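You operate a simulated robot arm through the tools that you are given. There is no shell and no other tool. Be economical: measure what you need, move in short steps, check, and stop when the job is done.

You run a simulated robot arm. Do the job below in one go: nothing can be reset, and whatever is moved stays where it is left.

JOB
Pack the post clamp with the shim that the gap gauge shows, then bolt it tight.
Fine: driver set to FIRM, one run, back in its cradle; the other shims stay.

Only the result counts: the job must be done as asked and must still hold three seconds after the hand-in. Knocking over, shifting, dropping, spilling or breaking anything else fails it.

ROBOT AND FRAMES
A 6-joint arm with a two-finger parallel gripper, fixed in place. Base frame: the origin is at the foot of the arm, x ahead of it, y to its left, z up. Readings come in mm, rad, newtons and seconds.
With the tool pointing down near the work surface it reaches from about 240 to 680 mm from the base axis. Its first joint turns from -2.897 to 2.897 rad. Payload 4.1 kg.
Tool frame: the origin (TCP) lies between the finger pads and is the grasp point; the fingertips stand 23 mm ahead of it; z points along the fingers, y is the line along which they close. The gripper opens to 94 mm. The fingers are 38 mm wide and 10 mm thick; the gripper's body (54 by 96 mm) begins 39 mm behind the TCP.
Orientation is that of the tool frame in the base frame, as [roll, pitch, yaw] about the fixed x, y, z axes, in that order (R = Rz(yaw) Ry(pitch) Rx(roll)). With the fingers straight down and closing along the base's y, the tool's x points along the base's -x, its y along +y and its z along -z.

CONTROLS
- The arm moves only by the tool arm_command. Its argument "deltas" is a list of rows, each an object of numbers (a shift or turn left out is 0, a gripper value left out holds the last): "dx", "dy", "dz": the shift along the tool's x, y, z in cm; "rx", "ry", "rz": the turn, a rotation vector about the tool's x, y, z in rad; "hand": the closure, from 0 (fully open) to 1 (shut). In form: [{"dx": .., "dy": .., "dz": .., "rx": .., "ry": .., "rz": .., "hand": ..}, ...]. A call has 1 to 10 rows; each row shifts and turns the commanded pose from where the row before left it, along the tool's axes as they then stand. A row lasts 0.2 s, in which the tool goes at most 50 mm and 0.15 rad; a call with a longer step from one row to the next is refused whole, and so is a gripper value outside its range. Where a pose cannot be reached the arm comes as near as it can. A force on the tool above 40 N (or 10 N above the force at the start of the call, whichever is more), or a blocked arm, ends the call early, and 0.2 s more pass. The fingers move at their own pace (about 45 mm/s each) and stop on an object; they squeeze with about 22 N. The grip force told is the motor's: it shows also when the fingers shut on nothing. Time passes only in rows, and 0.2 s behind the last, so rows that do not move let the fingers close. The reply holds the time, the measured pose of the TCP, the force on the tool along the base axes, the opening and the grip force, in the units named above and with some noise, and new pictures: "pictures" is both (left out), scene, wrist or none.
- Cameras (640 x 400 px; columns grow to the right, rows downward): "scene" is fixed at [49.5, 501.2, 1415]; the picture's right is [-0.72, -0.70, 0.00], its down [-0.22, 0.23, -0.95] and it looks along [0.66, -0.68, -0.32] (base axes); focal length 242 px, centre (320, 200). "wrist" rides on the gripper at [-39, 0, -44] in the tool frame; the picture's right is [0.00, -1.00, 0.00], its down [0.97, 0.00, -0.24] and it looks along [0.24, 0.00, 0.97] (tool axes); focal length 218 px, centre (320, 200).
- lift_body(by): slides the trunk up (or, below 0, down) by that many mm; the arm rides with it, the base frame stays. It gives what a move gives, with no picture.
- point_at(camera, pixels): for up to 12 pixels [column, row] of the newest picture of that camera ("zoom" is the newest enlarged one), the place [x, y, z] in the base frame of the surface seen there, good to about 2 mm. It takes no simulated time.
- close_up(camera, box): a new picture of the part [left, top, right, bottom] of that camera's present view, enlarged. It takes no simulated time.
- finish_job(): hands the job in; it is judged then, once.

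Work in short steps. Measure before you move; look again where a grasp or a placing could have gone wrong, and mend it. You have 80 turns and 120 pictures in all, those below and enlarged ones among them. Open the gripper and draw the arm clear of the work before you hand the job in, unless the task says otherwise; then end with one line.

The tools are called as a command line: name --argument value ..., lists and objects as JSON in quotes. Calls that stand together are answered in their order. arm_command: Moves the arm, as the interface text tells. Its arguments: {"type":"object","properties":{"deltas":{"type":"array","items":{"type":"object","properties":{"dx":{"type":"number"},"dy":{"type":"number"},"dz":{"type":"number"},"rx":{"type":"number"},"ry":{"type":"number"},"rz":{"type":"number"},"hand":{"type":"number"}}}},"pictures":{"type":"string","enum":["both","scene","wrist","none"]}},"required":["deltas"]} The other tools are called the same way: lift_body (by) slides the trunk up or down; point_at (camera, pixels) gives the place of the surface under pixels of a picture; close_up (camera, box) takes an enlarged picture of a part of a camera's view; finish_job () hands the job in.

At the start:

```text
time: 0.0
ee_pos: [286.4, -80.4, 1390.2]
tool_rot: [3.14, 0.001, -3.141]
contact_force: [0.1, 0.0, 0.3]
grip_width: 93.9
gripper_force: 0.1
trunk travel left (down, up): [-525.0, 65.0]
```

scene: 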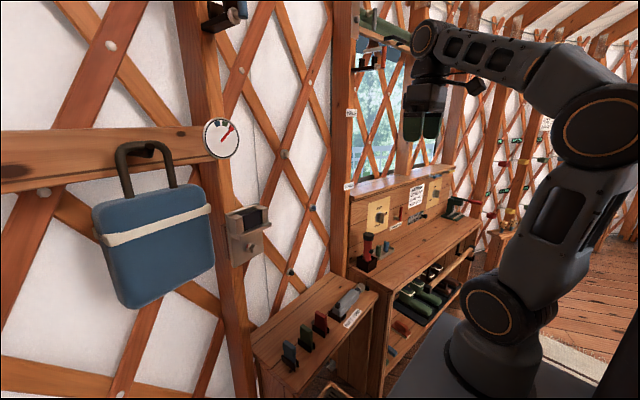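
wrist: 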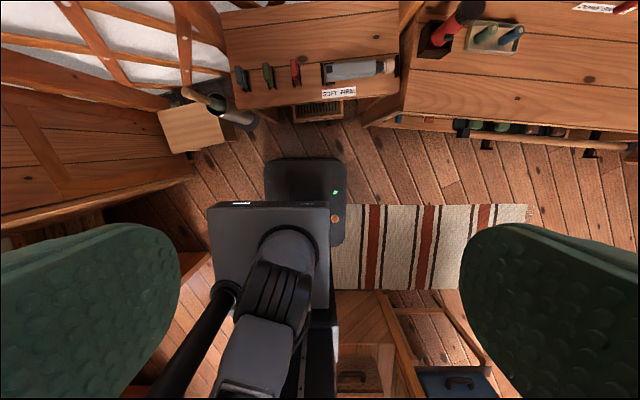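

The scene shows a gauge near (221,138), a clamp on the post near (248,230), shims near (290–320,340) and a driver near (348,298). I'll zoom in on each of these.

close_up --camera "scene" --box '[190, 110, 290, 172]'

close_up --camera "scene" --box '[200, 190, 300, 252]'

close_up --camera "scene" --box '[250, 270, 390, 357]'

close_up --camera "scene" --box '[340, 160, 500, 260]'

close_up --camera "wrist" --box '[210, 30, 410, 155]'

```text
6.40 times, centred on (240, 141) of scene
```

zoom: 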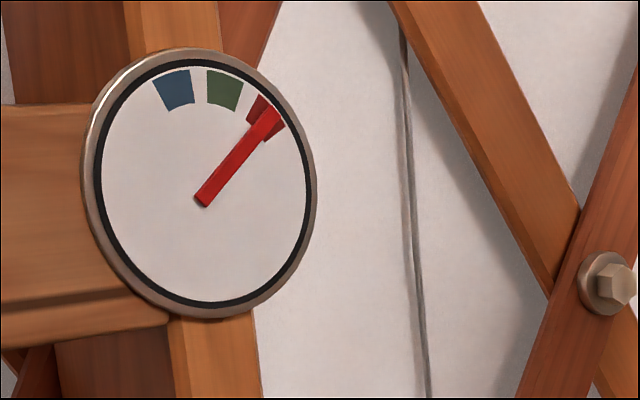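

```text
6.40 times, centred on (250, 221) of scene
```

zoom: 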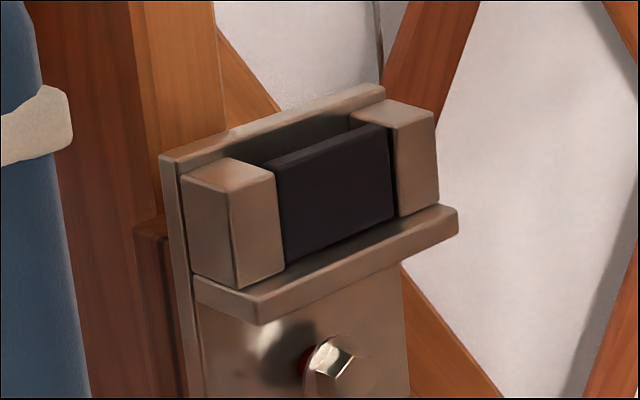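

```text
4.57 times, centred on (320, 314) of scene
```

zoom: 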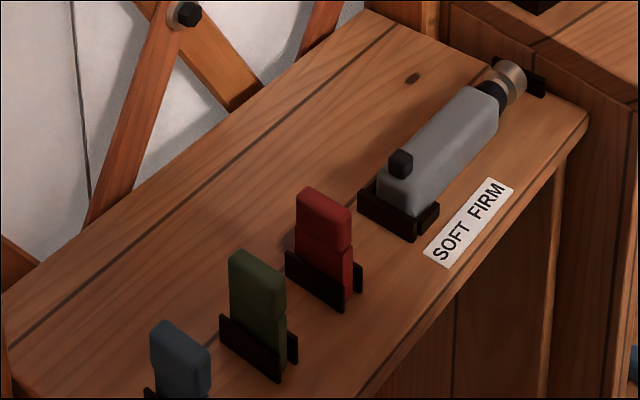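

```text
4.00 times, centred on (420, 210) of scene
```

zoom: 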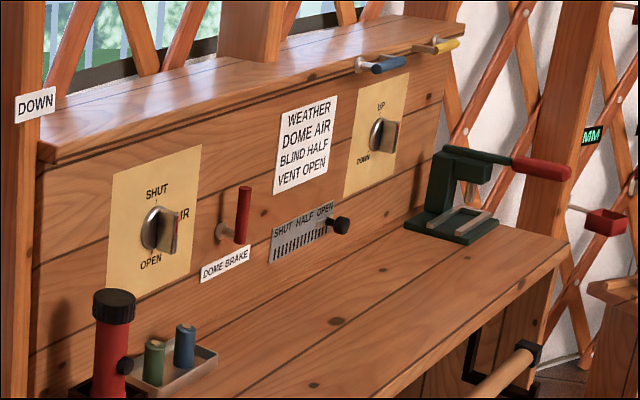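

```text
3.20 times, centred on (310, 92) of wrist
```

zoom: 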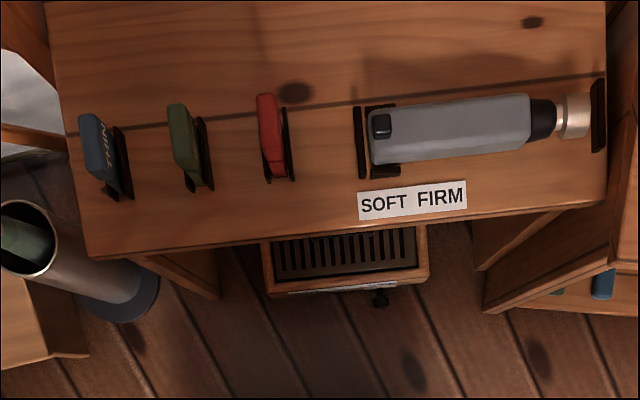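

The pointer sits on red, so the red shim is needed. The driver's black switch is at the SOFT end. I'll measure the shims, driver and clamp.

point_at --camera "zoom" --pixels '[[268, 100], [275, 150], [280, 176], [258, 180], [380, 125], [375, 145], [520, 100], [520, 140], [580, 118], [600, 100], [360, 150], [430, 130]]'

point_at --camera "scene" --pixels '[[234, 221], [266, 212], [251, 221], [252, 249], [254, 235], [238, 236], [265, 222], [221, 138], [318, 316], [349, 293], [241, 220], [266, 226]]'

close_up --camera "scene" --box '[225, 200, 281, 235]'

close_up --camera "scene" --box '[220, 230, 284, 270]'

close_up --camera "scene" --box '[320, 275, 384, 315]'

```text
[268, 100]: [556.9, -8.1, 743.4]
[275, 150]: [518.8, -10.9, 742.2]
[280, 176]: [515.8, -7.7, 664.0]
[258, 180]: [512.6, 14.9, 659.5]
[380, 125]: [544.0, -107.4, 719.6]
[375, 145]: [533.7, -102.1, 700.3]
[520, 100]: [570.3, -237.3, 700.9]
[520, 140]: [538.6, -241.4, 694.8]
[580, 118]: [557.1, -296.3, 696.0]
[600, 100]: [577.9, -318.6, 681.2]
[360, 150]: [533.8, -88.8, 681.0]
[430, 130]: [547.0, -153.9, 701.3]
```

```text
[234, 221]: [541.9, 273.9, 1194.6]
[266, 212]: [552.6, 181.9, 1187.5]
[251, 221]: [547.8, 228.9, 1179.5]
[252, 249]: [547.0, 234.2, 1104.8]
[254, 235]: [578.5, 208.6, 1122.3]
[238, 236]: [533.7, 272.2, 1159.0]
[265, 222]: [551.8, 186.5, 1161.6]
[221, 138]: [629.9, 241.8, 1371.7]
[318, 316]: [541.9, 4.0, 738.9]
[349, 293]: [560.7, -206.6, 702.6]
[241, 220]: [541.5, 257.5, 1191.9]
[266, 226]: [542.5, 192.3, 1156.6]
```

```text
11.43 times, centred on (253, 218) of scene
```

zoom: 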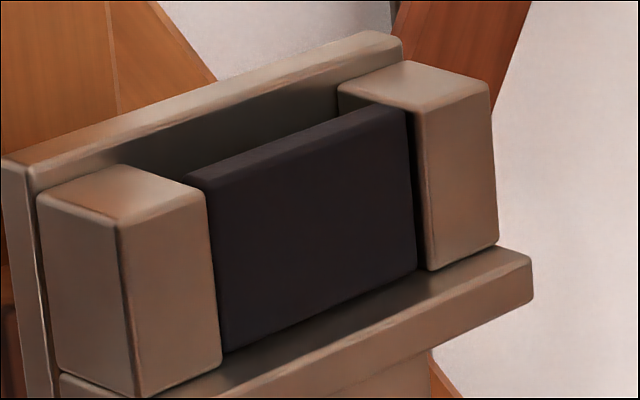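

```text
10.00 times, centred on (252, 250) of scene
```

zoom: 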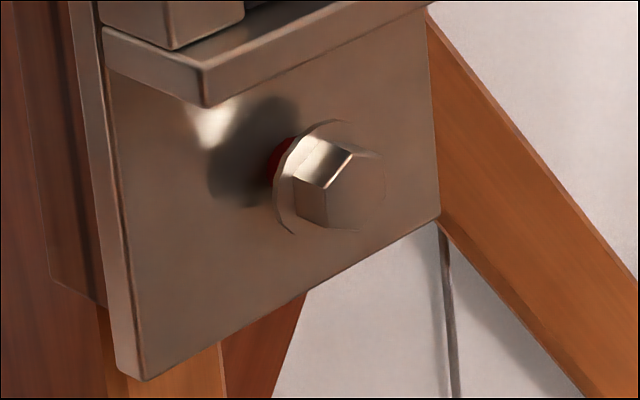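

```text
10.00 times, centred on (352, 295) of scene
```

zoom: 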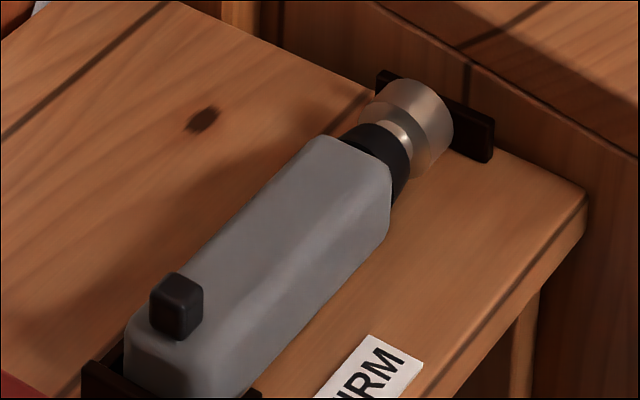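

The red shim stands at about x 520–557, y -8, top z 743. The driver lies along y from -100 to -310 with its switch at the SOFT end. I'll lower the trunk for a closer look from the wrist camera.

lift_body --by -420

arm_command --deltas '[{"dx": -4, "dy": 0}, {"dx": -4, "dy": 0}, {"dx": -4, "dy": 0}, {"dx": -4}, {"dx": -3}]' --pictures "wrist"

```text
refused: -420 is not a number from -400 to 400
```

```text
time: 1.2
ee_pos: [471.5, -79.2, 1381.3]
tool_rot: [-3.14, 0.003, 3.141]
contact_force: [-0.2, 0.2, 0.0]
grip_width: 94.1
gripper_force: 0.1
out of reach, approached as far as the arm can: row 5
trunk travel left (down, up): [-525.0, 65.0]
```

wrist: 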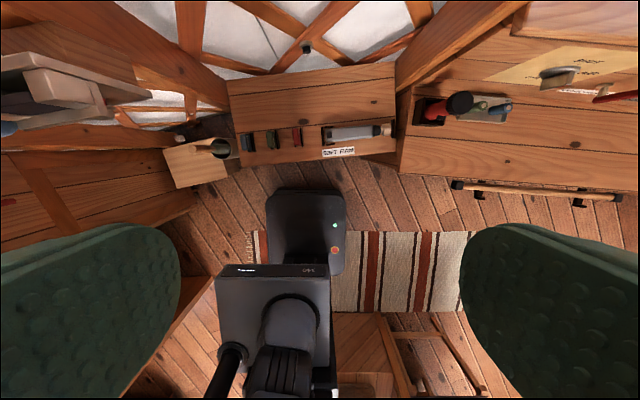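

The lift allows 400 mm at most per call and the arm is now at x 471. I'll lower by 400 mm, which leaves the tool about 240 mm above the shims.

lift_body --by -400

arm_command --deltas '[{"dy": -2}]' --pictures "both"

```text
time: 5.0
ee_pos: [470.7, -78.9, 981.9]
tool_rot: [-3.139, 0.004, 3.14]
contact_force: [0.4, 0.2, 0.3]
grip_width: 93.9
gripper_force: 0.1
trunk travel left (down, up): [-125.0, 465.0]
```

```text
time: 5.4
ee_pos: [471.4, -98.7, 979.9]
tool_rot: [-3.139, 0.008, -3.141]
contact_force: [-0.1, 0.4, -0.2]
grip_width: 93.9
gripper_force: 0.0
trunk travel left (down, up): [-125.0, 465.0]
```

scene: 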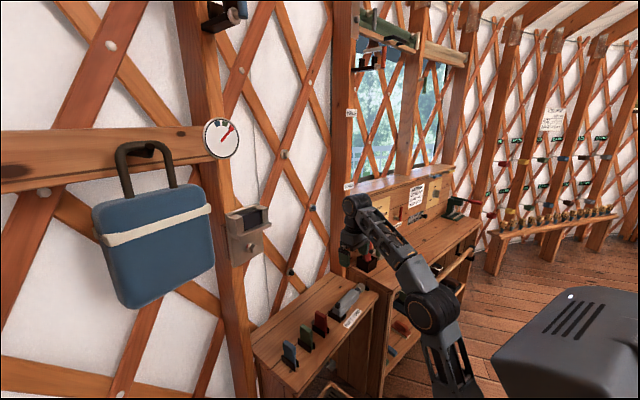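
wrist: 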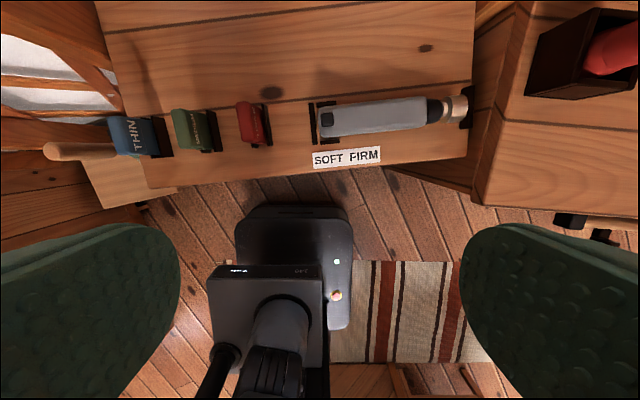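

The shim tops carry printing and the driver switch is visible. I'll zoom in on both.

close_up --camera "wrist" --box '[90, 80, 290, 205]'

close_up --camera "wrist" --box '[300, 70, 492, 190]'

point_at --camera "zoom" --pixels '[[90, 160], [75, 150], [105, 160], [90, 145], [260, 135], [260, 230], [120, 200], [430, 160], [525, 120], [565, 120], [53, 290], [250, 285]]'

point_at --camera "wrist" --pixels '[[243, 102], [249, 102], [257, 103], [244, 142], [251, 140], [259, 138], [265, 125], [268, 145], [180, 112], [130, 120], [165, 130], [216, 130]]'

```text
3.20 times, centred on (190, 142) of wrist
```

zoom: 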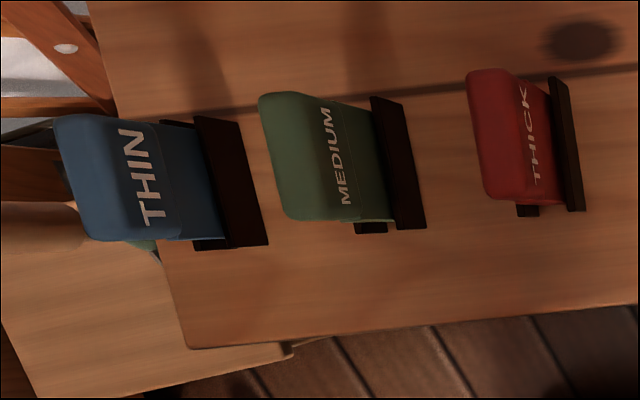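

```text
3.33 times, centred on (396, 130) of wrist
```

zoom: 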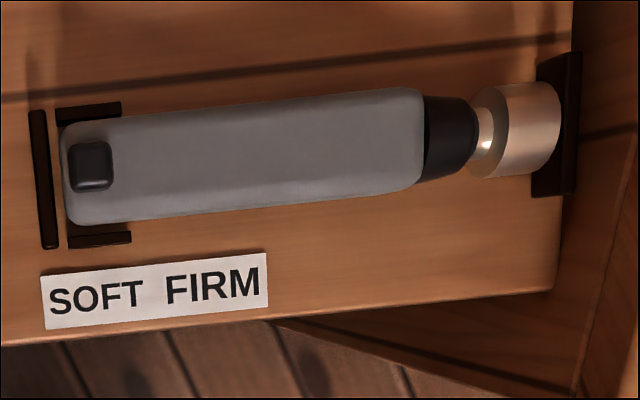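

```text
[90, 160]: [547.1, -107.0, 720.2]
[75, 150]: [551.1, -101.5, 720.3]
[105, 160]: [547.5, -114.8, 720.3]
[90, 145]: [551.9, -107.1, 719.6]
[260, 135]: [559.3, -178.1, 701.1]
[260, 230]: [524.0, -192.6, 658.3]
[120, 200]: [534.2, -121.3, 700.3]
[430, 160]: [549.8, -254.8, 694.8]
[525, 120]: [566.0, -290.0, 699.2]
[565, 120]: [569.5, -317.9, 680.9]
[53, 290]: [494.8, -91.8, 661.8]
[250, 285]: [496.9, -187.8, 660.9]
```

```text
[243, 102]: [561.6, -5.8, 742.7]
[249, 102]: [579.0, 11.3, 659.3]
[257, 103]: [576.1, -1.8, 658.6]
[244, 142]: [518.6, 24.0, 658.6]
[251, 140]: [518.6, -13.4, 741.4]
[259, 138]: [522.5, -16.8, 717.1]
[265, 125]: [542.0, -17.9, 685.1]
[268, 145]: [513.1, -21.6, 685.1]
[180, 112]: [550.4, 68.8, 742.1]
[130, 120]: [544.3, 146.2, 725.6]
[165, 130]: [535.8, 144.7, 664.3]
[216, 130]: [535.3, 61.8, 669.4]
```

The red shim reads THICK and spans x 518–562, y -2 to -18, top z 743. I'll measure the clamp opening accurately before choosing the grasp.

close_up --camera "scene" --box '[225, 200, 281, 235]'

point_at --camera "zoom" --pixels '[[20, 155], [380, 40], [110, 195], [55, 190], [190, 190], [360, 85], [470, 80], [300, 140], [215, 175], [400, 110], [250, 145], [300, 110]]'

point_at --camera "zoom" --pixels '[[130, 360], [215, 350], [225, 200], [225, 340], [410, 260], [430, 260], [490, 240], [300, 330], [340, 370], [525, 260], [30, 120], [100, 60]]'

close_up --camera "scene" --box '[220, 230, 284, 270]'

point_at --camera "zoom" --pixels '[[350, 180], [325, 140], [305, 160], [310, 205], [350, 150], [345, 225], [380, 190], [280, 160], [200, 250], [410, 200], [330, 210], [365, 155]]'

```text
11.43 times, centred on (253, 218) of scene
```

zoom: 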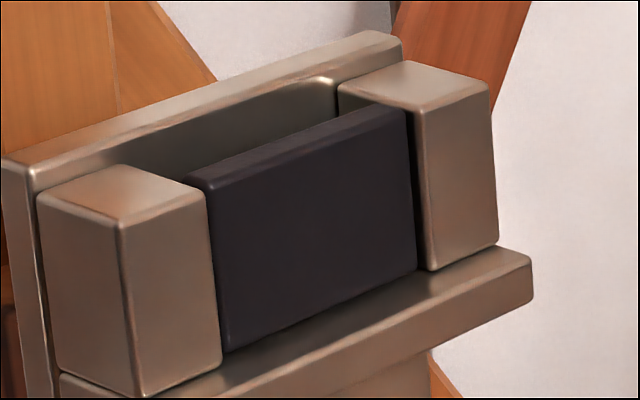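

```text
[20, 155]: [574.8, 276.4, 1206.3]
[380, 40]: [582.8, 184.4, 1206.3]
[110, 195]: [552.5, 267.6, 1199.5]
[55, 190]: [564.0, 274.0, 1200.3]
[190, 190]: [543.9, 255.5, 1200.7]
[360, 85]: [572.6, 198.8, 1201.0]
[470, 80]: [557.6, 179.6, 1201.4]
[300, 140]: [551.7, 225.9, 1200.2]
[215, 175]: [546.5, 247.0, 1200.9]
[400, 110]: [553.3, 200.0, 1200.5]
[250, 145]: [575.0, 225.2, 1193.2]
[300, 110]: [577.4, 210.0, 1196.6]
```

```text
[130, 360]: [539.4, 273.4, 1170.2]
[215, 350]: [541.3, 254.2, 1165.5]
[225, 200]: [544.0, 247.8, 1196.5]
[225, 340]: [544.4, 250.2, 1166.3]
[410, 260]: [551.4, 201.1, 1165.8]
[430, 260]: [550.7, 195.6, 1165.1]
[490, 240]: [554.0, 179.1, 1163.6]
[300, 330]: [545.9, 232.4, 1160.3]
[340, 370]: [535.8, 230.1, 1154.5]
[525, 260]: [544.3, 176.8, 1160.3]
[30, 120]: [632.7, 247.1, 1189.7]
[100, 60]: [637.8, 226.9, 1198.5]
```

```text
10.00 times, centred on (252, 250) of scene
```

zoom: 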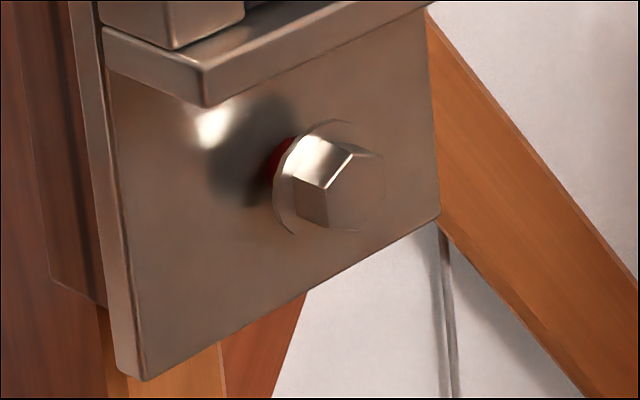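

```text
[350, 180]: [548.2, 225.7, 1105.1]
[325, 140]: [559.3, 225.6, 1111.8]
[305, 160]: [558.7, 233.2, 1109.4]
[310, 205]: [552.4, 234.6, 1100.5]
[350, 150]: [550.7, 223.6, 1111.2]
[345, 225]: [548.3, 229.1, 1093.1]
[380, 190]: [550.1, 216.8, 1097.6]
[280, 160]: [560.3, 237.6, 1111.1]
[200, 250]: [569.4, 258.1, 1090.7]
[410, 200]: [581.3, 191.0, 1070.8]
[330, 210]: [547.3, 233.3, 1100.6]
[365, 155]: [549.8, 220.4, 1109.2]
```

The clamp is turned about 0.16 rad about z. Its jaw gap is at y 200–250 between the plate (x ≈ 576) and the jaw, with the floor at z ≈ 1160 and the top at 1200. The bolt face is near (548.5, 225, 1102). I'll move closer over the shim and driver to measure them.

arm_command --deltas '[{"dx": -2, "dy": 2.5, "dz": 3}, {"dx": -2, "dy": 2.5, "dz": 3}, {"dz": 3}]' --pictures "wrist"

close_up --camera "wrist" --box '[180, 60, 372, 180]'

```text
time: 6.2
ee_pos: [513.4, -48.3, 891.5]
tool_rot: [-3.139, 0.003, -3.14]
contact_force: [0.1, -0.1, -0.5]
grip_width: 93.9
gripper_force: 0.1
trunk travel left (down, up): [-125.0, 465.0]
```

wrist: 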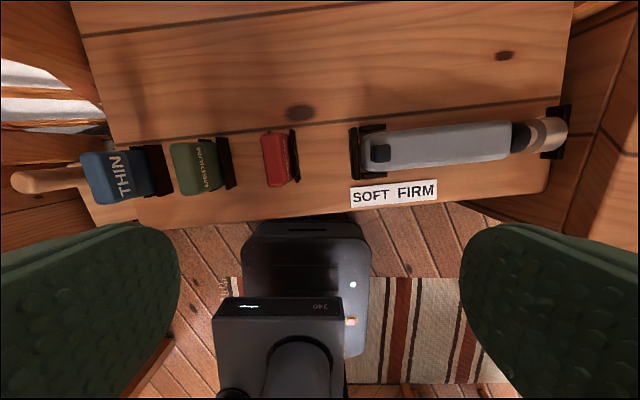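

```text
3.33 times, centred on (276, 120) of wrist
```

zoom: 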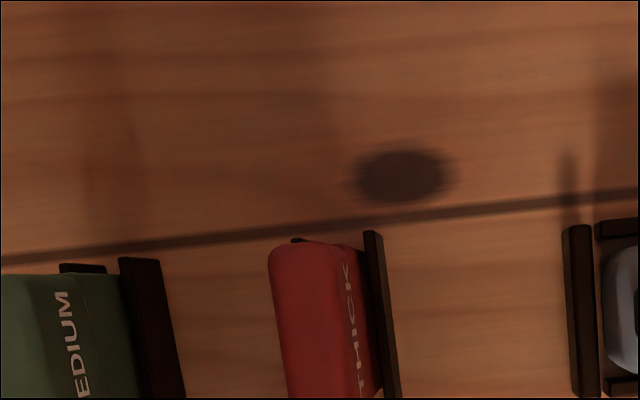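

The close-up cut off the shim, so I'll re-crop it and measure the shim and switch.

close_up --camera "wrist" --box '[225, 115, 353, 195]'

point_at --camera "zoom" --pixels '[[195, 100], [215, 330], [192, 150], [200, 250], [270, 100], [285, 300], [325, 100], [365, 330], [350, 90], [375, 320], [250, 200], [310, 200]]'

point_at --camera "wrist" --pixels '[[373, 147], [389, 147], [373, 159], [389, 158], [381, 152], [400, 136], [500, 127], [400, 165], [500, 156], [450, 145], [525, 138], [550, 135]]'

```text
5.00 times, centred on (289, 155) of wrist
```

zoom: 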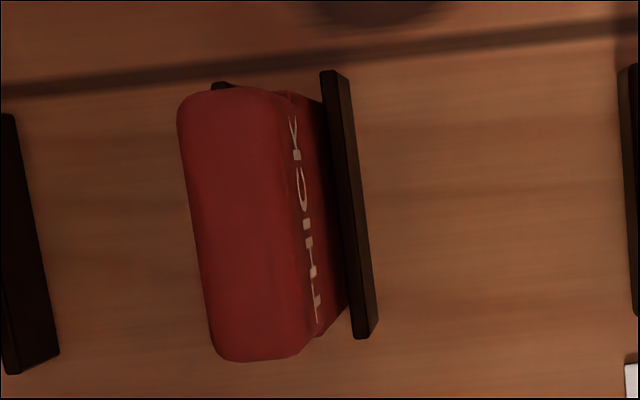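

```text
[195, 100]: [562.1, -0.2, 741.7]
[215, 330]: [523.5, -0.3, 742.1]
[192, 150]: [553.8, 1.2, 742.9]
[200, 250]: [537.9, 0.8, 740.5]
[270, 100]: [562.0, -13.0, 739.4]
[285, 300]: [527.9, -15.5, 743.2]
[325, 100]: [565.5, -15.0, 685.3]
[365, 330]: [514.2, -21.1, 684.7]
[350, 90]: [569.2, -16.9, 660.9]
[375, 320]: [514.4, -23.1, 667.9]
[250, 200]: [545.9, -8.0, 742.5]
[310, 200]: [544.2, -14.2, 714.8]
```

```text
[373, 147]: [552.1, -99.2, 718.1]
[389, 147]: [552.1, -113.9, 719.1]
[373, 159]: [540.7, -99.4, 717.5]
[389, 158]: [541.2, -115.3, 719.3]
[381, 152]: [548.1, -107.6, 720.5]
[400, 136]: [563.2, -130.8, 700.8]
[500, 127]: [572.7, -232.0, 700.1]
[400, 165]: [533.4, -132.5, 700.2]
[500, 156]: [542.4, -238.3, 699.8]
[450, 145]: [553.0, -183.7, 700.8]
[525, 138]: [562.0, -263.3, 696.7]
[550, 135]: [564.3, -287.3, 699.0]
```

The shelf is turned about 0.09 rad. The red shim is centred near (541.5, -7, top 743) and about 17 mm thick. I'll go above it with the yaw turned 0.09 and the fingers partly closed.

arm_command --deltas '[{"dx": -1.4, "dy": 2.05, "rz": -0.09, "hand": 0.4}, {"dx": -1.4, "dy": 2.05, "dz": 2}, {"dz": 4}, {"dz": 4}, {}]' --pictures "both"

```text
time: 7.4
ee_pos: [538.3, -5.9, 791.8]
tool_rot: [-3.138, 0.003, -3.049]
contact_force: [-0.1, -0.2, 0.2]
grip_width: 56.3
gripper_force: 0.1
trunk travel left (down, up): [-125.0, 465.0]
```

scene: 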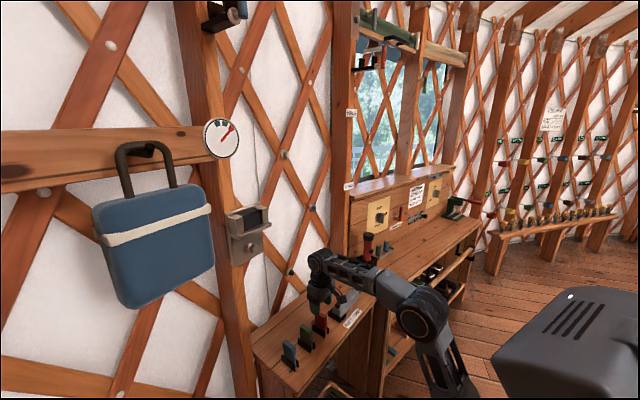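
wrist: 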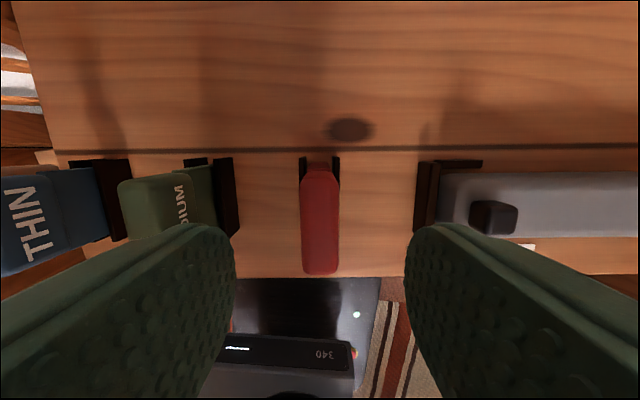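

The shim is centred (column 320) and parallel to the pads. I'll check its top points once and then descend.

point_at --camera "wrist" --pixels '[[303, 220], [336, 220], [320, 175], [320, 265], [320, 220], [303, 170], [337, 170]]'

arm_command --deltas '[{"dz": 3}, {"dz": 2}, {"dz": 0.9}, {}]' --pictures "wrist"

```text
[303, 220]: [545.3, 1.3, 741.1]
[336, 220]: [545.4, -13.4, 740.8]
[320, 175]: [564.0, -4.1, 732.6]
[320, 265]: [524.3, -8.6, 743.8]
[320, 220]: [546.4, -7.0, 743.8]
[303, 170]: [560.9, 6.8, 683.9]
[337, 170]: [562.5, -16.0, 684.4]
```

```text
time: 8.4
ee_pos: [536.7, -6.8, 732.1]
tool_rot: [-3.139, 0.004, -3.051]
contact_force: [-0.4, -0.5, -0.7]
grip_width: 56.6
gripper_force: 0.0
trunk travel left (down, up): [-125.0, 465.0]
```

wrist: 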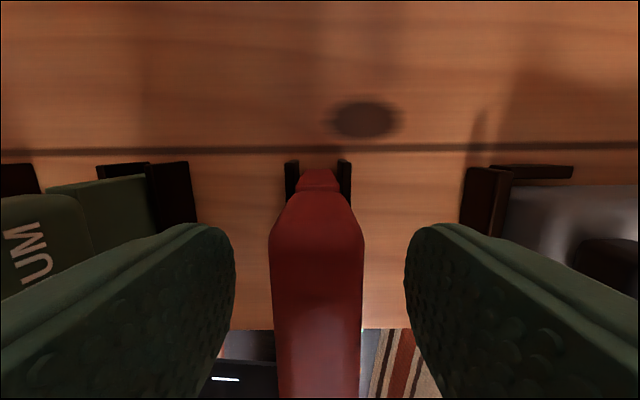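

The shim's head is between the pads. I'll shift 5 mm forward to its centre and close.

arm_command --deltas '[{"dx": -0.5}, {"hand": 1}, {}, {}, {}, {}]' --pictures "none"

arm_command --deltas '[{"dz": -2}, {"dz": -3}, {"dz": -3}, {"dz": -3}, {}]' --pictures "both"

```text
time: 9.8
ee_pos: [543.1, -6.1, 732.8]
tool_rot: [-3.14, 0.002, -3.049]
contact_force: [0.4, -0.5, -0.2]
grip_width: 17.4
gripper_force: 22.1
trunk travel left (down, up): [-125.0, 465.0]
```

```text
time: 11.0
ee_pos: [543.6, -5.2, 843.8]
tool_rot: [-3.141, 0.004, -3.051]
contact_force: [-0.6, 0.0, 0.0]
grip_width: 17.4
gripper_force: 21.8
trunk travel left (down, up): [-125.0, 465.0]
```

scene: 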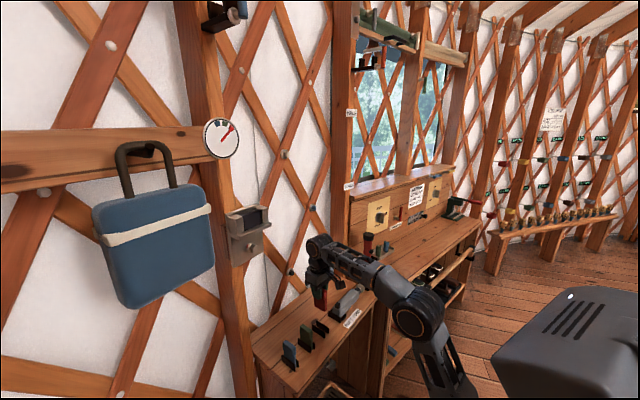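
wrist: 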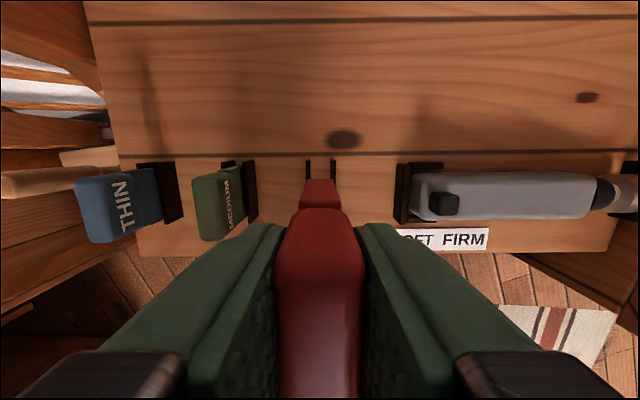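

The shim is held with a 17.4 mm grip. I'll zoom in to see its shape.

close_up --camera "scene" --box '[288, 262, 352, 302]'

point_at --camera "zoom" --pixels '[[300, 350], [290, 440], [350, 430], [320, 340], [300, 300], [320, 455], [290, 250], [350, 260]]'

```text
10.00 times, centred on (320, 282) of scene
```

zoom: 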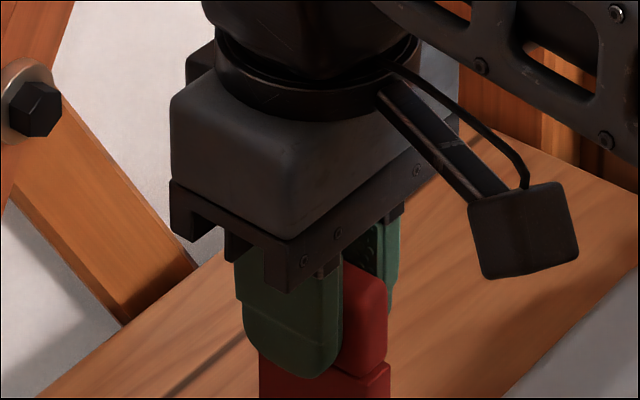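

```text
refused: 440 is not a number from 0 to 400
```

close_up --camera "scene" --box '[296, 285, 344, 315]'

point_at --camera "zoom" --pixels '[[160, 190], [310, 150], [250, 160], [320, 180], [280, 200], [170, 230], [290, 270], [190, 280]]'

```text
13.33 times, centred on (320, 300) of scene
```

zoom: 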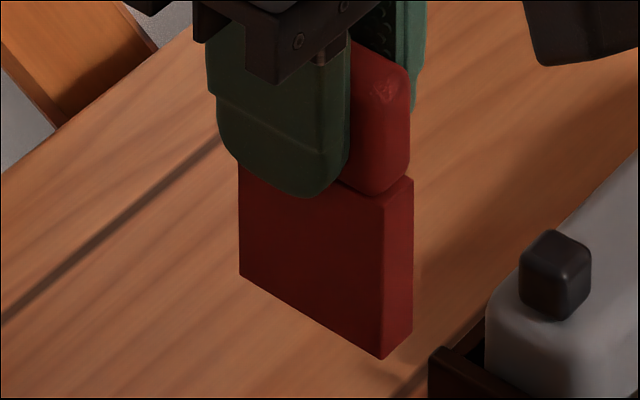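

```text
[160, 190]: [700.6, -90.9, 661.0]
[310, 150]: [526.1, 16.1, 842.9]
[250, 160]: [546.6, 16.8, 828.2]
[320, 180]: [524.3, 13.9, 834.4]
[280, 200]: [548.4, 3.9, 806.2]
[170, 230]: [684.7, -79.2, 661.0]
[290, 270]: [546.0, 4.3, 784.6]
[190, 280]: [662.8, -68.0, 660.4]
```

I'll measure the tongue corners to get its length and thickness relative to the TCP (543.6, -5.2, 843.8).

point_at --camera "zoom" --pixels '[[243, 270], [378, 352], [380, 222], [388, 350], [409, 325], [409, 190], [388, 215], [245, 185], [400, 150], [380, 180], [400, 182]]'

```text
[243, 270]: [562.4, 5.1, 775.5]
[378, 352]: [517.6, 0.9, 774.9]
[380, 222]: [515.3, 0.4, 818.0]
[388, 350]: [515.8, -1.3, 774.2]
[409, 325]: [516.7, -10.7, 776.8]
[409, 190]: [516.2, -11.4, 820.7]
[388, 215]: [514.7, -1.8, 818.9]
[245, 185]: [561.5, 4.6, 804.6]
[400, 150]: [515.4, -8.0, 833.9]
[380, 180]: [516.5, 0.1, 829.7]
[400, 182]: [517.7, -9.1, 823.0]
```

The tongue is about 48 × 17 × 47 mm and its bottom is 70 mm below the TCP. The clamp slot is about 58 mm wide and centred near (565, 228). I'll retract, raise the trunk and turn the tool so its y lies along the clamp normal (yaw 1.728).

arm_command --deltas '[{"dx": 4, "dy": 1}, {"dx": 4, "dy": 1}, {"dx": 3, "dy": 2}, {"dy": 3}, {"dy": 3}]' --pictures "none"

lift_body --by 400

arm_command --deltas '[{"rz": 0.15}, {"rz": 0.15}, {"rz": 0.15}, {"rz": 0.15}, {"rz": 0.15}, {"rz": 0.15}, {"rz": 0.15}, {"rz": 0.15}, {"rz": 0.15}, {"rz": 0.15}]' --pictures "both"

```text
time: 12.2
ee_pos: [424.0, 85.8, 841.2]
tool_rot: [-3.14, 0.002, -3.049]
contact_force: [0.1, 0.1, -0.2]
grip_width: 17.4
gripper_force: 21.7
trunk travel left (down, up): [-125.0, 465.0]
```

```text
time: 16.1
ee_pos: [423.8, 84.1, 1241.9]
tool_rot: [-3.139, 0.003, -3.05]
contact_force: [0.5, -0.7, -0.4]
grip_width: 17.3
gripper_force: 21.9
trunk travel left (down, up): [-525.0, 65.0]
```

```text
time: 18.3
ee_pos: [424.5, 84.0, 1241.9]
tool_rot: [3.137, 0.003, 1.73]
contact_force: [1.0, -0.7, -0.3]
grip_width: 17.2
gripper_force: 21.8
trunk travel left (down, up): [-525.0, 65.0]
```

scene: 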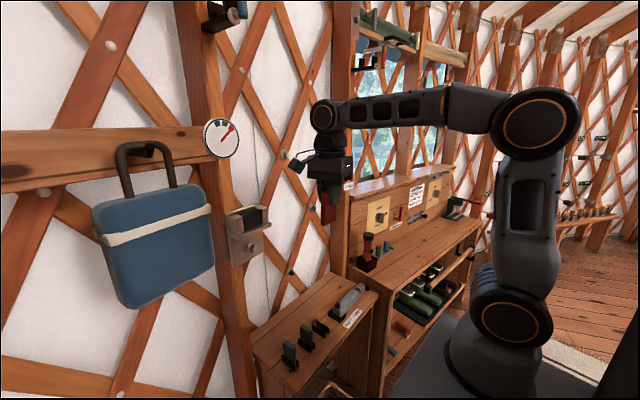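
wrist: 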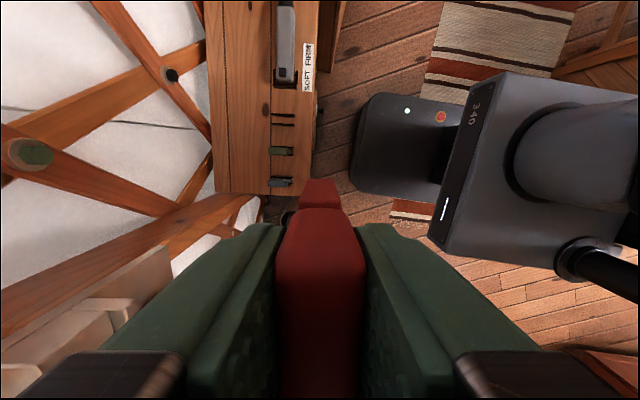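

The tool yaw is now 1.73. I'll lift another 60 mm and approach to a point about 60 mm in front of the clamp.

lift_body --by 62

arm_command --deltas '[{"dx": 3, "dy": 2.5}, {"dx": 3, "dy": 2.5}, {"dx": 3, "dy": 2.5}, {"dx": 3, "dy": 2.5}, {}]' --pictures "both"

```text
time: 19.3
ee_pos: [425.5, 83.8, 1303.5]
tool_rot: [3.137, 0.0, 1.733]
contact_force: [0.2, 0.0, -0.3]
grip_width: 17.5
gripper_force: 22.5
trunk travel left (down, up): [-587.0, 3.0]
```

```text
time: 20.5
ee_pos: [503.7, 219.8, 1305.3]
tool_rot: [3.139, 0.002, 1.732]
contact_force: [0.5, 0.1, -0.2]
grip_width: 17.5
gripper_force: 22.1
trunk travel left (down, up): [-587.0, 3.0]
```

scene: 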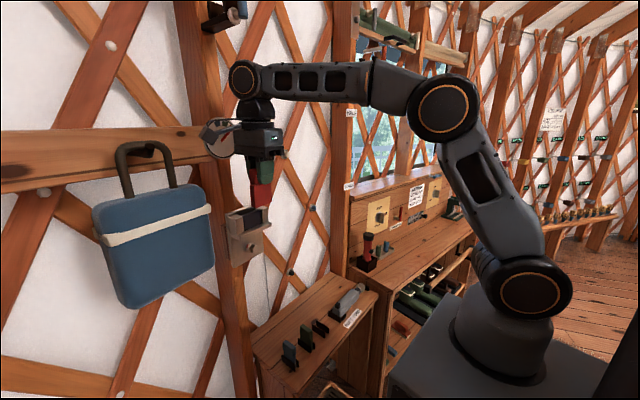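
wrist: 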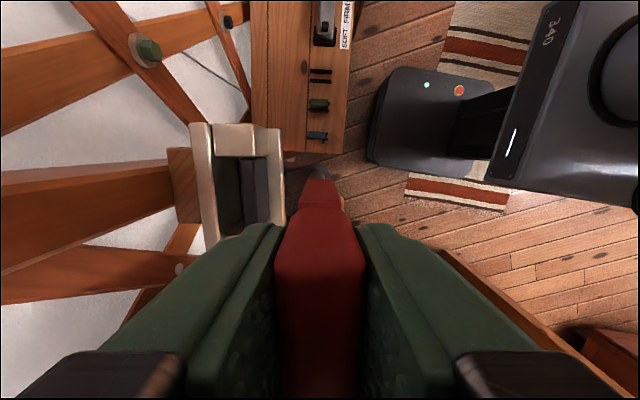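

The wrist view shows the slot at columns 215–255, rows 130–230. I'll zoom in and measure it.

close_up --camera "wrist" --box '[170, 110, 330, 210]'

point_at --camera "zoom" --pixels '[[150, 100], [170, 350], [175, 230], [250, 220], [285, 220], [310, 220], [370, 220], [260, 160], [260, 300], [370, 120], [430, 120], [380, 220]]'

```text
4.00 times, centred on (250, 160) of wrist
```

zoom: 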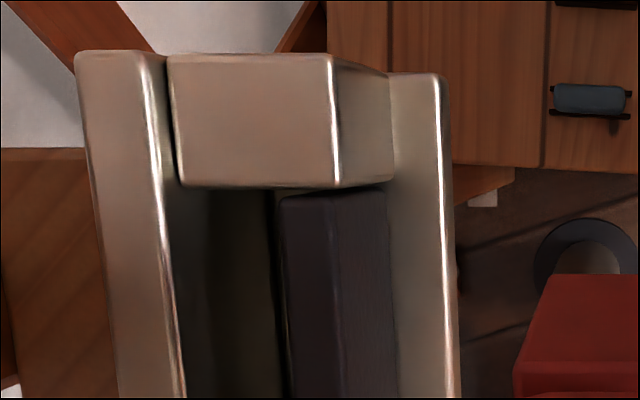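

```text
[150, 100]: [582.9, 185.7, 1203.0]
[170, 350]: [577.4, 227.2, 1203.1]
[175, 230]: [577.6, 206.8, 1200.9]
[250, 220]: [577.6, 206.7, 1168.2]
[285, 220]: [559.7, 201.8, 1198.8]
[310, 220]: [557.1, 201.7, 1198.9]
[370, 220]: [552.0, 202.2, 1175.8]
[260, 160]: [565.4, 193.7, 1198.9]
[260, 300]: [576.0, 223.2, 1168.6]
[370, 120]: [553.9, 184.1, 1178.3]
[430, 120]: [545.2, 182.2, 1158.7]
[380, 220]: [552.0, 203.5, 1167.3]
```

The gap is about 18 mm and the shim about 17 mm, so I need better averages. I'll sample more points on the plate face and on the jaw's back edge.

point_at --camera "zoom" --pixels '[[225, 250], [230, 280], [235, 310], [240, 340], [245, 370], [225, 380], [205, 300], [210, 350], [220, 330], [250, 250], [240, 220], [215, 230]]'

point_at --camera "zoom" --pixels '[[285, 240], [286, 260], [287, 280], [288, 300], [289, 320], [290, 340], [292, 380], [283, 215], [335, 240], [340, 320], [380, 300], [375, 260]]'

close_up --camera "wrist" --box '[270, 160, 382, 230]'

point_at --camera "zoom" --pixels '[[190, 130], [395, 130], [185, 200], [400, 200], [290, 120], [290, 180], [180, 240], [405, 240]]'

```text
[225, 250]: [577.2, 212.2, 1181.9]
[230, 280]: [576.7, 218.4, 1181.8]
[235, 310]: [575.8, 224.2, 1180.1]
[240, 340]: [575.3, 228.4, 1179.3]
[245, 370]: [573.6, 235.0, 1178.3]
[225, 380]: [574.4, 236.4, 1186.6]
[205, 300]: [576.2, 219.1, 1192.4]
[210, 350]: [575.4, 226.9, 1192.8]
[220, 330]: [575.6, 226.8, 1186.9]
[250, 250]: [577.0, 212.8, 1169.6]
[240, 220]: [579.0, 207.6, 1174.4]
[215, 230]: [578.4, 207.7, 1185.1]
```

```text
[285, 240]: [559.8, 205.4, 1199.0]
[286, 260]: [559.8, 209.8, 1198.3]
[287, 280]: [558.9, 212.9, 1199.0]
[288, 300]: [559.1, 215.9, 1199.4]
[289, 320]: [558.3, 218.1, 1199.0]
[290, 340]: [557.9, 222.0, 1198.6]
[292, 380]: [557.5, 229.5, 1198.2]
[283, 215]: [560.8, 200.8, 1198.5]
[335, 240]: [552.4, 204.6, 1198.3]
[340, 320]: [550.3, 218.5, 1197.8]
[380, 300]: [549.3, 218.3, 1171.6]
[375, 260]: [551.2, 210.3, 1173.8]
```

```text
5.71 times, centred on (326, 195) of wrist
```

zoom: 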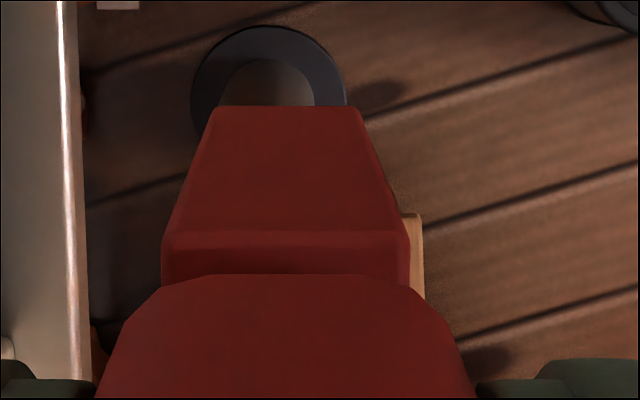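

```text
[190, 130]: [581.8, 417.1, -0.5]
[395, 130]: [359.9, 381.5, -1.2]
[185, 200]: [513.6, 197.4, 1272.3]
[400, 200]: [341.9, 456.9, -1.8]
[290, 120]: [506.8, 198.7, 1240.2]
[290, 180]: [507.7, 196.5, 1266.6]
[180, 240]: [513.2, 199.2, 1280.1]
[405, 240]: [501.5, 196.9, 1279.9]
```

The tongue is about 13.7 mm thick and centred at column 320. The gap is about 17.6 mm with its centre at n = 594.6, so I'll move 63 mm toward the wall to sit over the slot.

arm_command --deltas '[{"dx": -0.15, "dy": 3.2}, {"dx": -0.15, "dy": 3.1}, {}]' --pictures "both"

close_up --camera "scene" --box '[212, 160, 308, 220]'

close_up --camera "wrist" --box '[240, 110, 400, 210]'

```text
time: 21.3
ee_pos: [566.4, 227.3, 1304.1]
tool_rot: [3.138, 0.0, 1.734]
contact_force: [-0.5, -0.5, -0.1]
grip_width: 17.3
gripper_force: 21.3
trunk travel left (down, up): [-587.0, 3.0]
```

scene: 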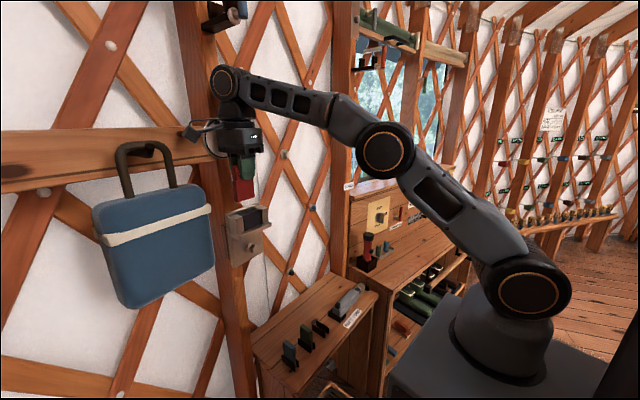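
wrist: 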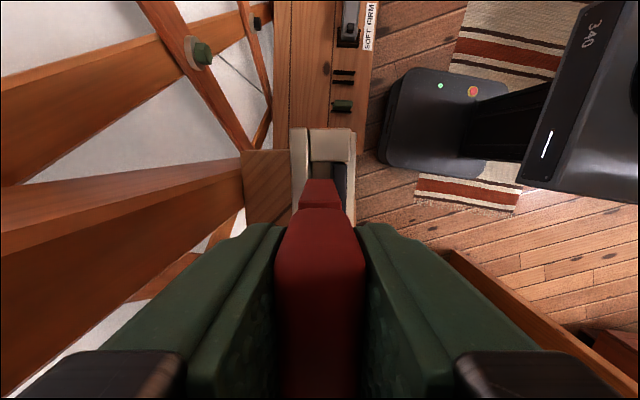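

```text
6.67 times, centred on (260, 190) of scene
```

zoom: 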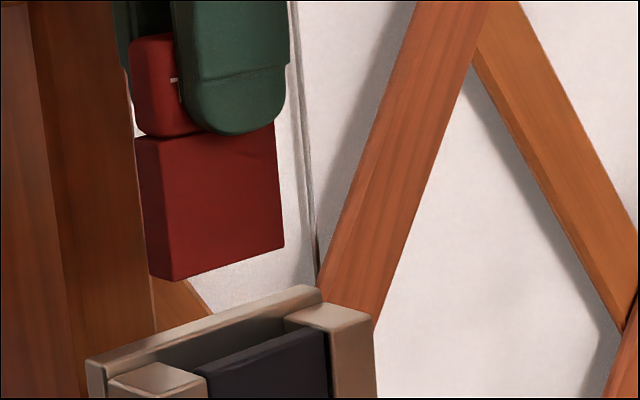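

```text
4.00 times, centred on (320, 160) of wrist
```

zoom: 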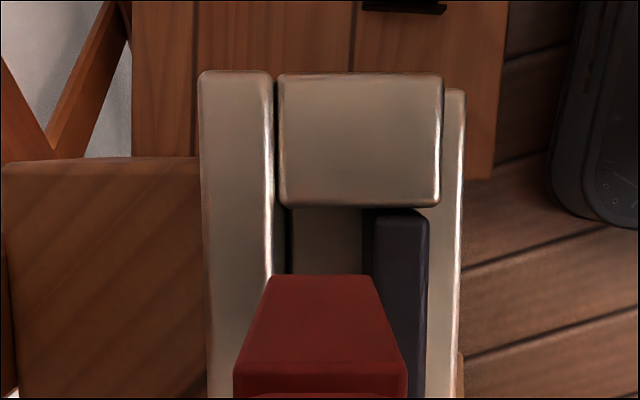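

The tongue (zoom columns 269–371) is centred over the slot (272–368). I'll descend 4 cm so it just enters, then check.

arm_command --deltas '[{"dz": 2}, {"dz": 1}, {"dz": 1}, {}]' --pictures "wrist"

close_up --camera "scene" --box '[212, 180, 292, 230]'

close_up --camera "wrist" --box '[240, 110, 400, 210]'

```text
time: 22.3
ee_pos: [567.0, 226.5, 1265.2]
tool_rot: [3.138, 0.002, 1.733]
contact_force: [0.3, -0.2, 0.0]
grip_width: 17.2
gripper_force: 22.0
trunk travel left (down, up): [-587.0, 3.0]
```

wrist: 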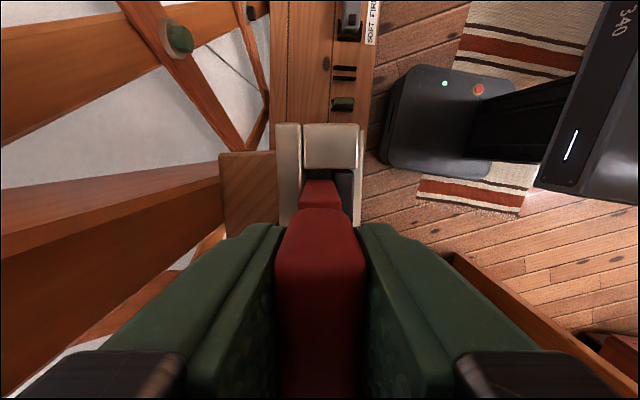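

```text
8.00 times, centred on (252, 205) of scene
```

zoom: 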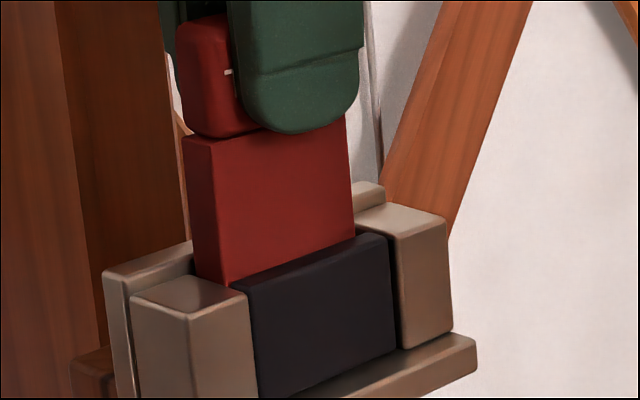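

```text
4.00 times, centred on (320, 160) of wrist
```

zoom: 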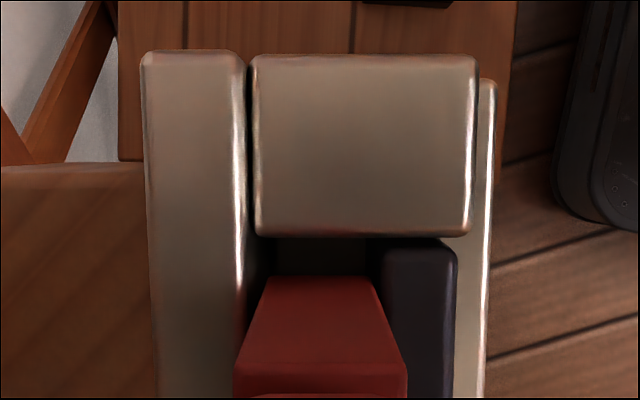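

The tongue has entered, with a little less clearance on the jaw side. I'll shift 0.8 mm toward the plate and descend.

arm_command --deltas '[{"dy": 0.08}, {"dz": 1}, {"dz": 1}, {"dz": 0.7}, {"dz": 0.4}, {}]' --pictures "wrist"

close_up --camera "scene" --box '[212, 180, 292, 230]'

```text
time: 23.7
ee_pos: [566.0, 224.9, 1233.3]
tool_rot: [3.137, 0.003, 1.732]
contact_force: [0.2, 0.9, -1.0]
grip_width: 17.2
gripper_force: 21.7
trunk travel left (down, up): [-587.0, 3.0]
```

wrist: 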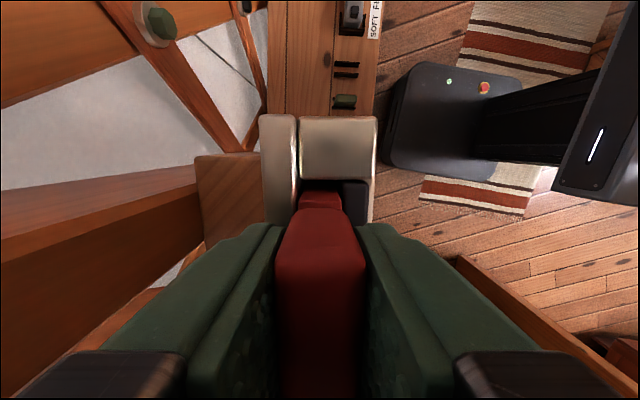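

```text
8.00 times, centred on (252, 205) of scene
```

zoom: 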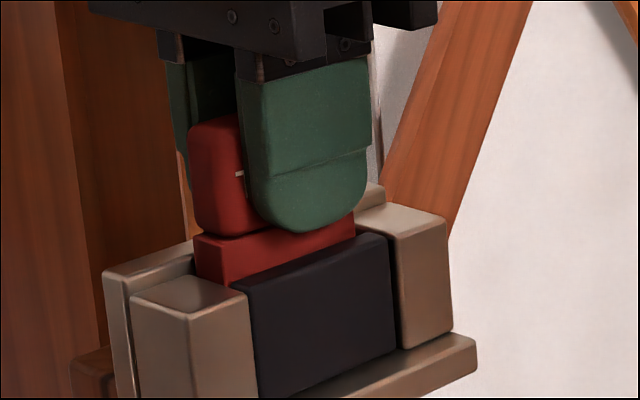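

The bottom is near z 1163 and the floor near 1160. I'll creep down 2 mm watching the force.

arm_command --deltas '[{"dz": 0.1}, {"dz": 0.1}, {}]' --pictures "none"

```text
time: 24.5
ee_pos: [566.5, 225.2, 1232.1]
tool_rot: [3.136, 0.002, 1.734]
contact_force: [-0.8, -1.3, 6.4]
grip_width: 17.6
gripper_force: 22.0
trunk travel left (down, up): [-587.0, 3.0]
```

There is 6.4 N upward, so the shim is seated on the floor. I'll open partially to stay clear of the post and look.

arm_command --deltas '[{"hand": 0.65}, {}, {}, {}]' --pictures "none"

close_up --camera "scene" --box '[212, 180, 292, 230]'

```text
time: 25.5
ee_pos: [566.4, 224.7, 1230.6]
tool_rot: [3.14, 0.002, 1.733]
contact_force: [-1.4, 0.6, 0.5]
grip_width: 32.8
gripper_force: 0.1
trunk travel left (down, up): [-587.0, 3.0]
```

```text
8.00 times, centred on (252, 205) of scene
```

zoom: 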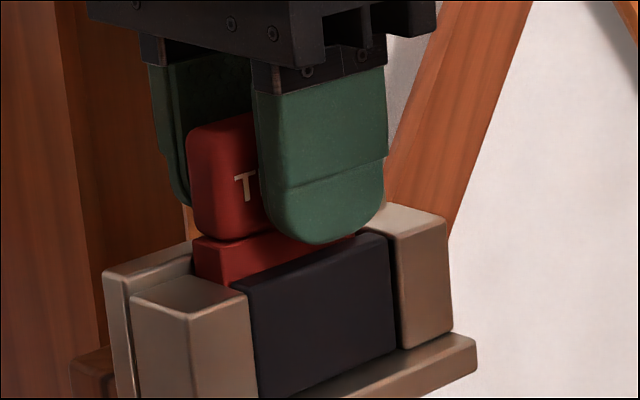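

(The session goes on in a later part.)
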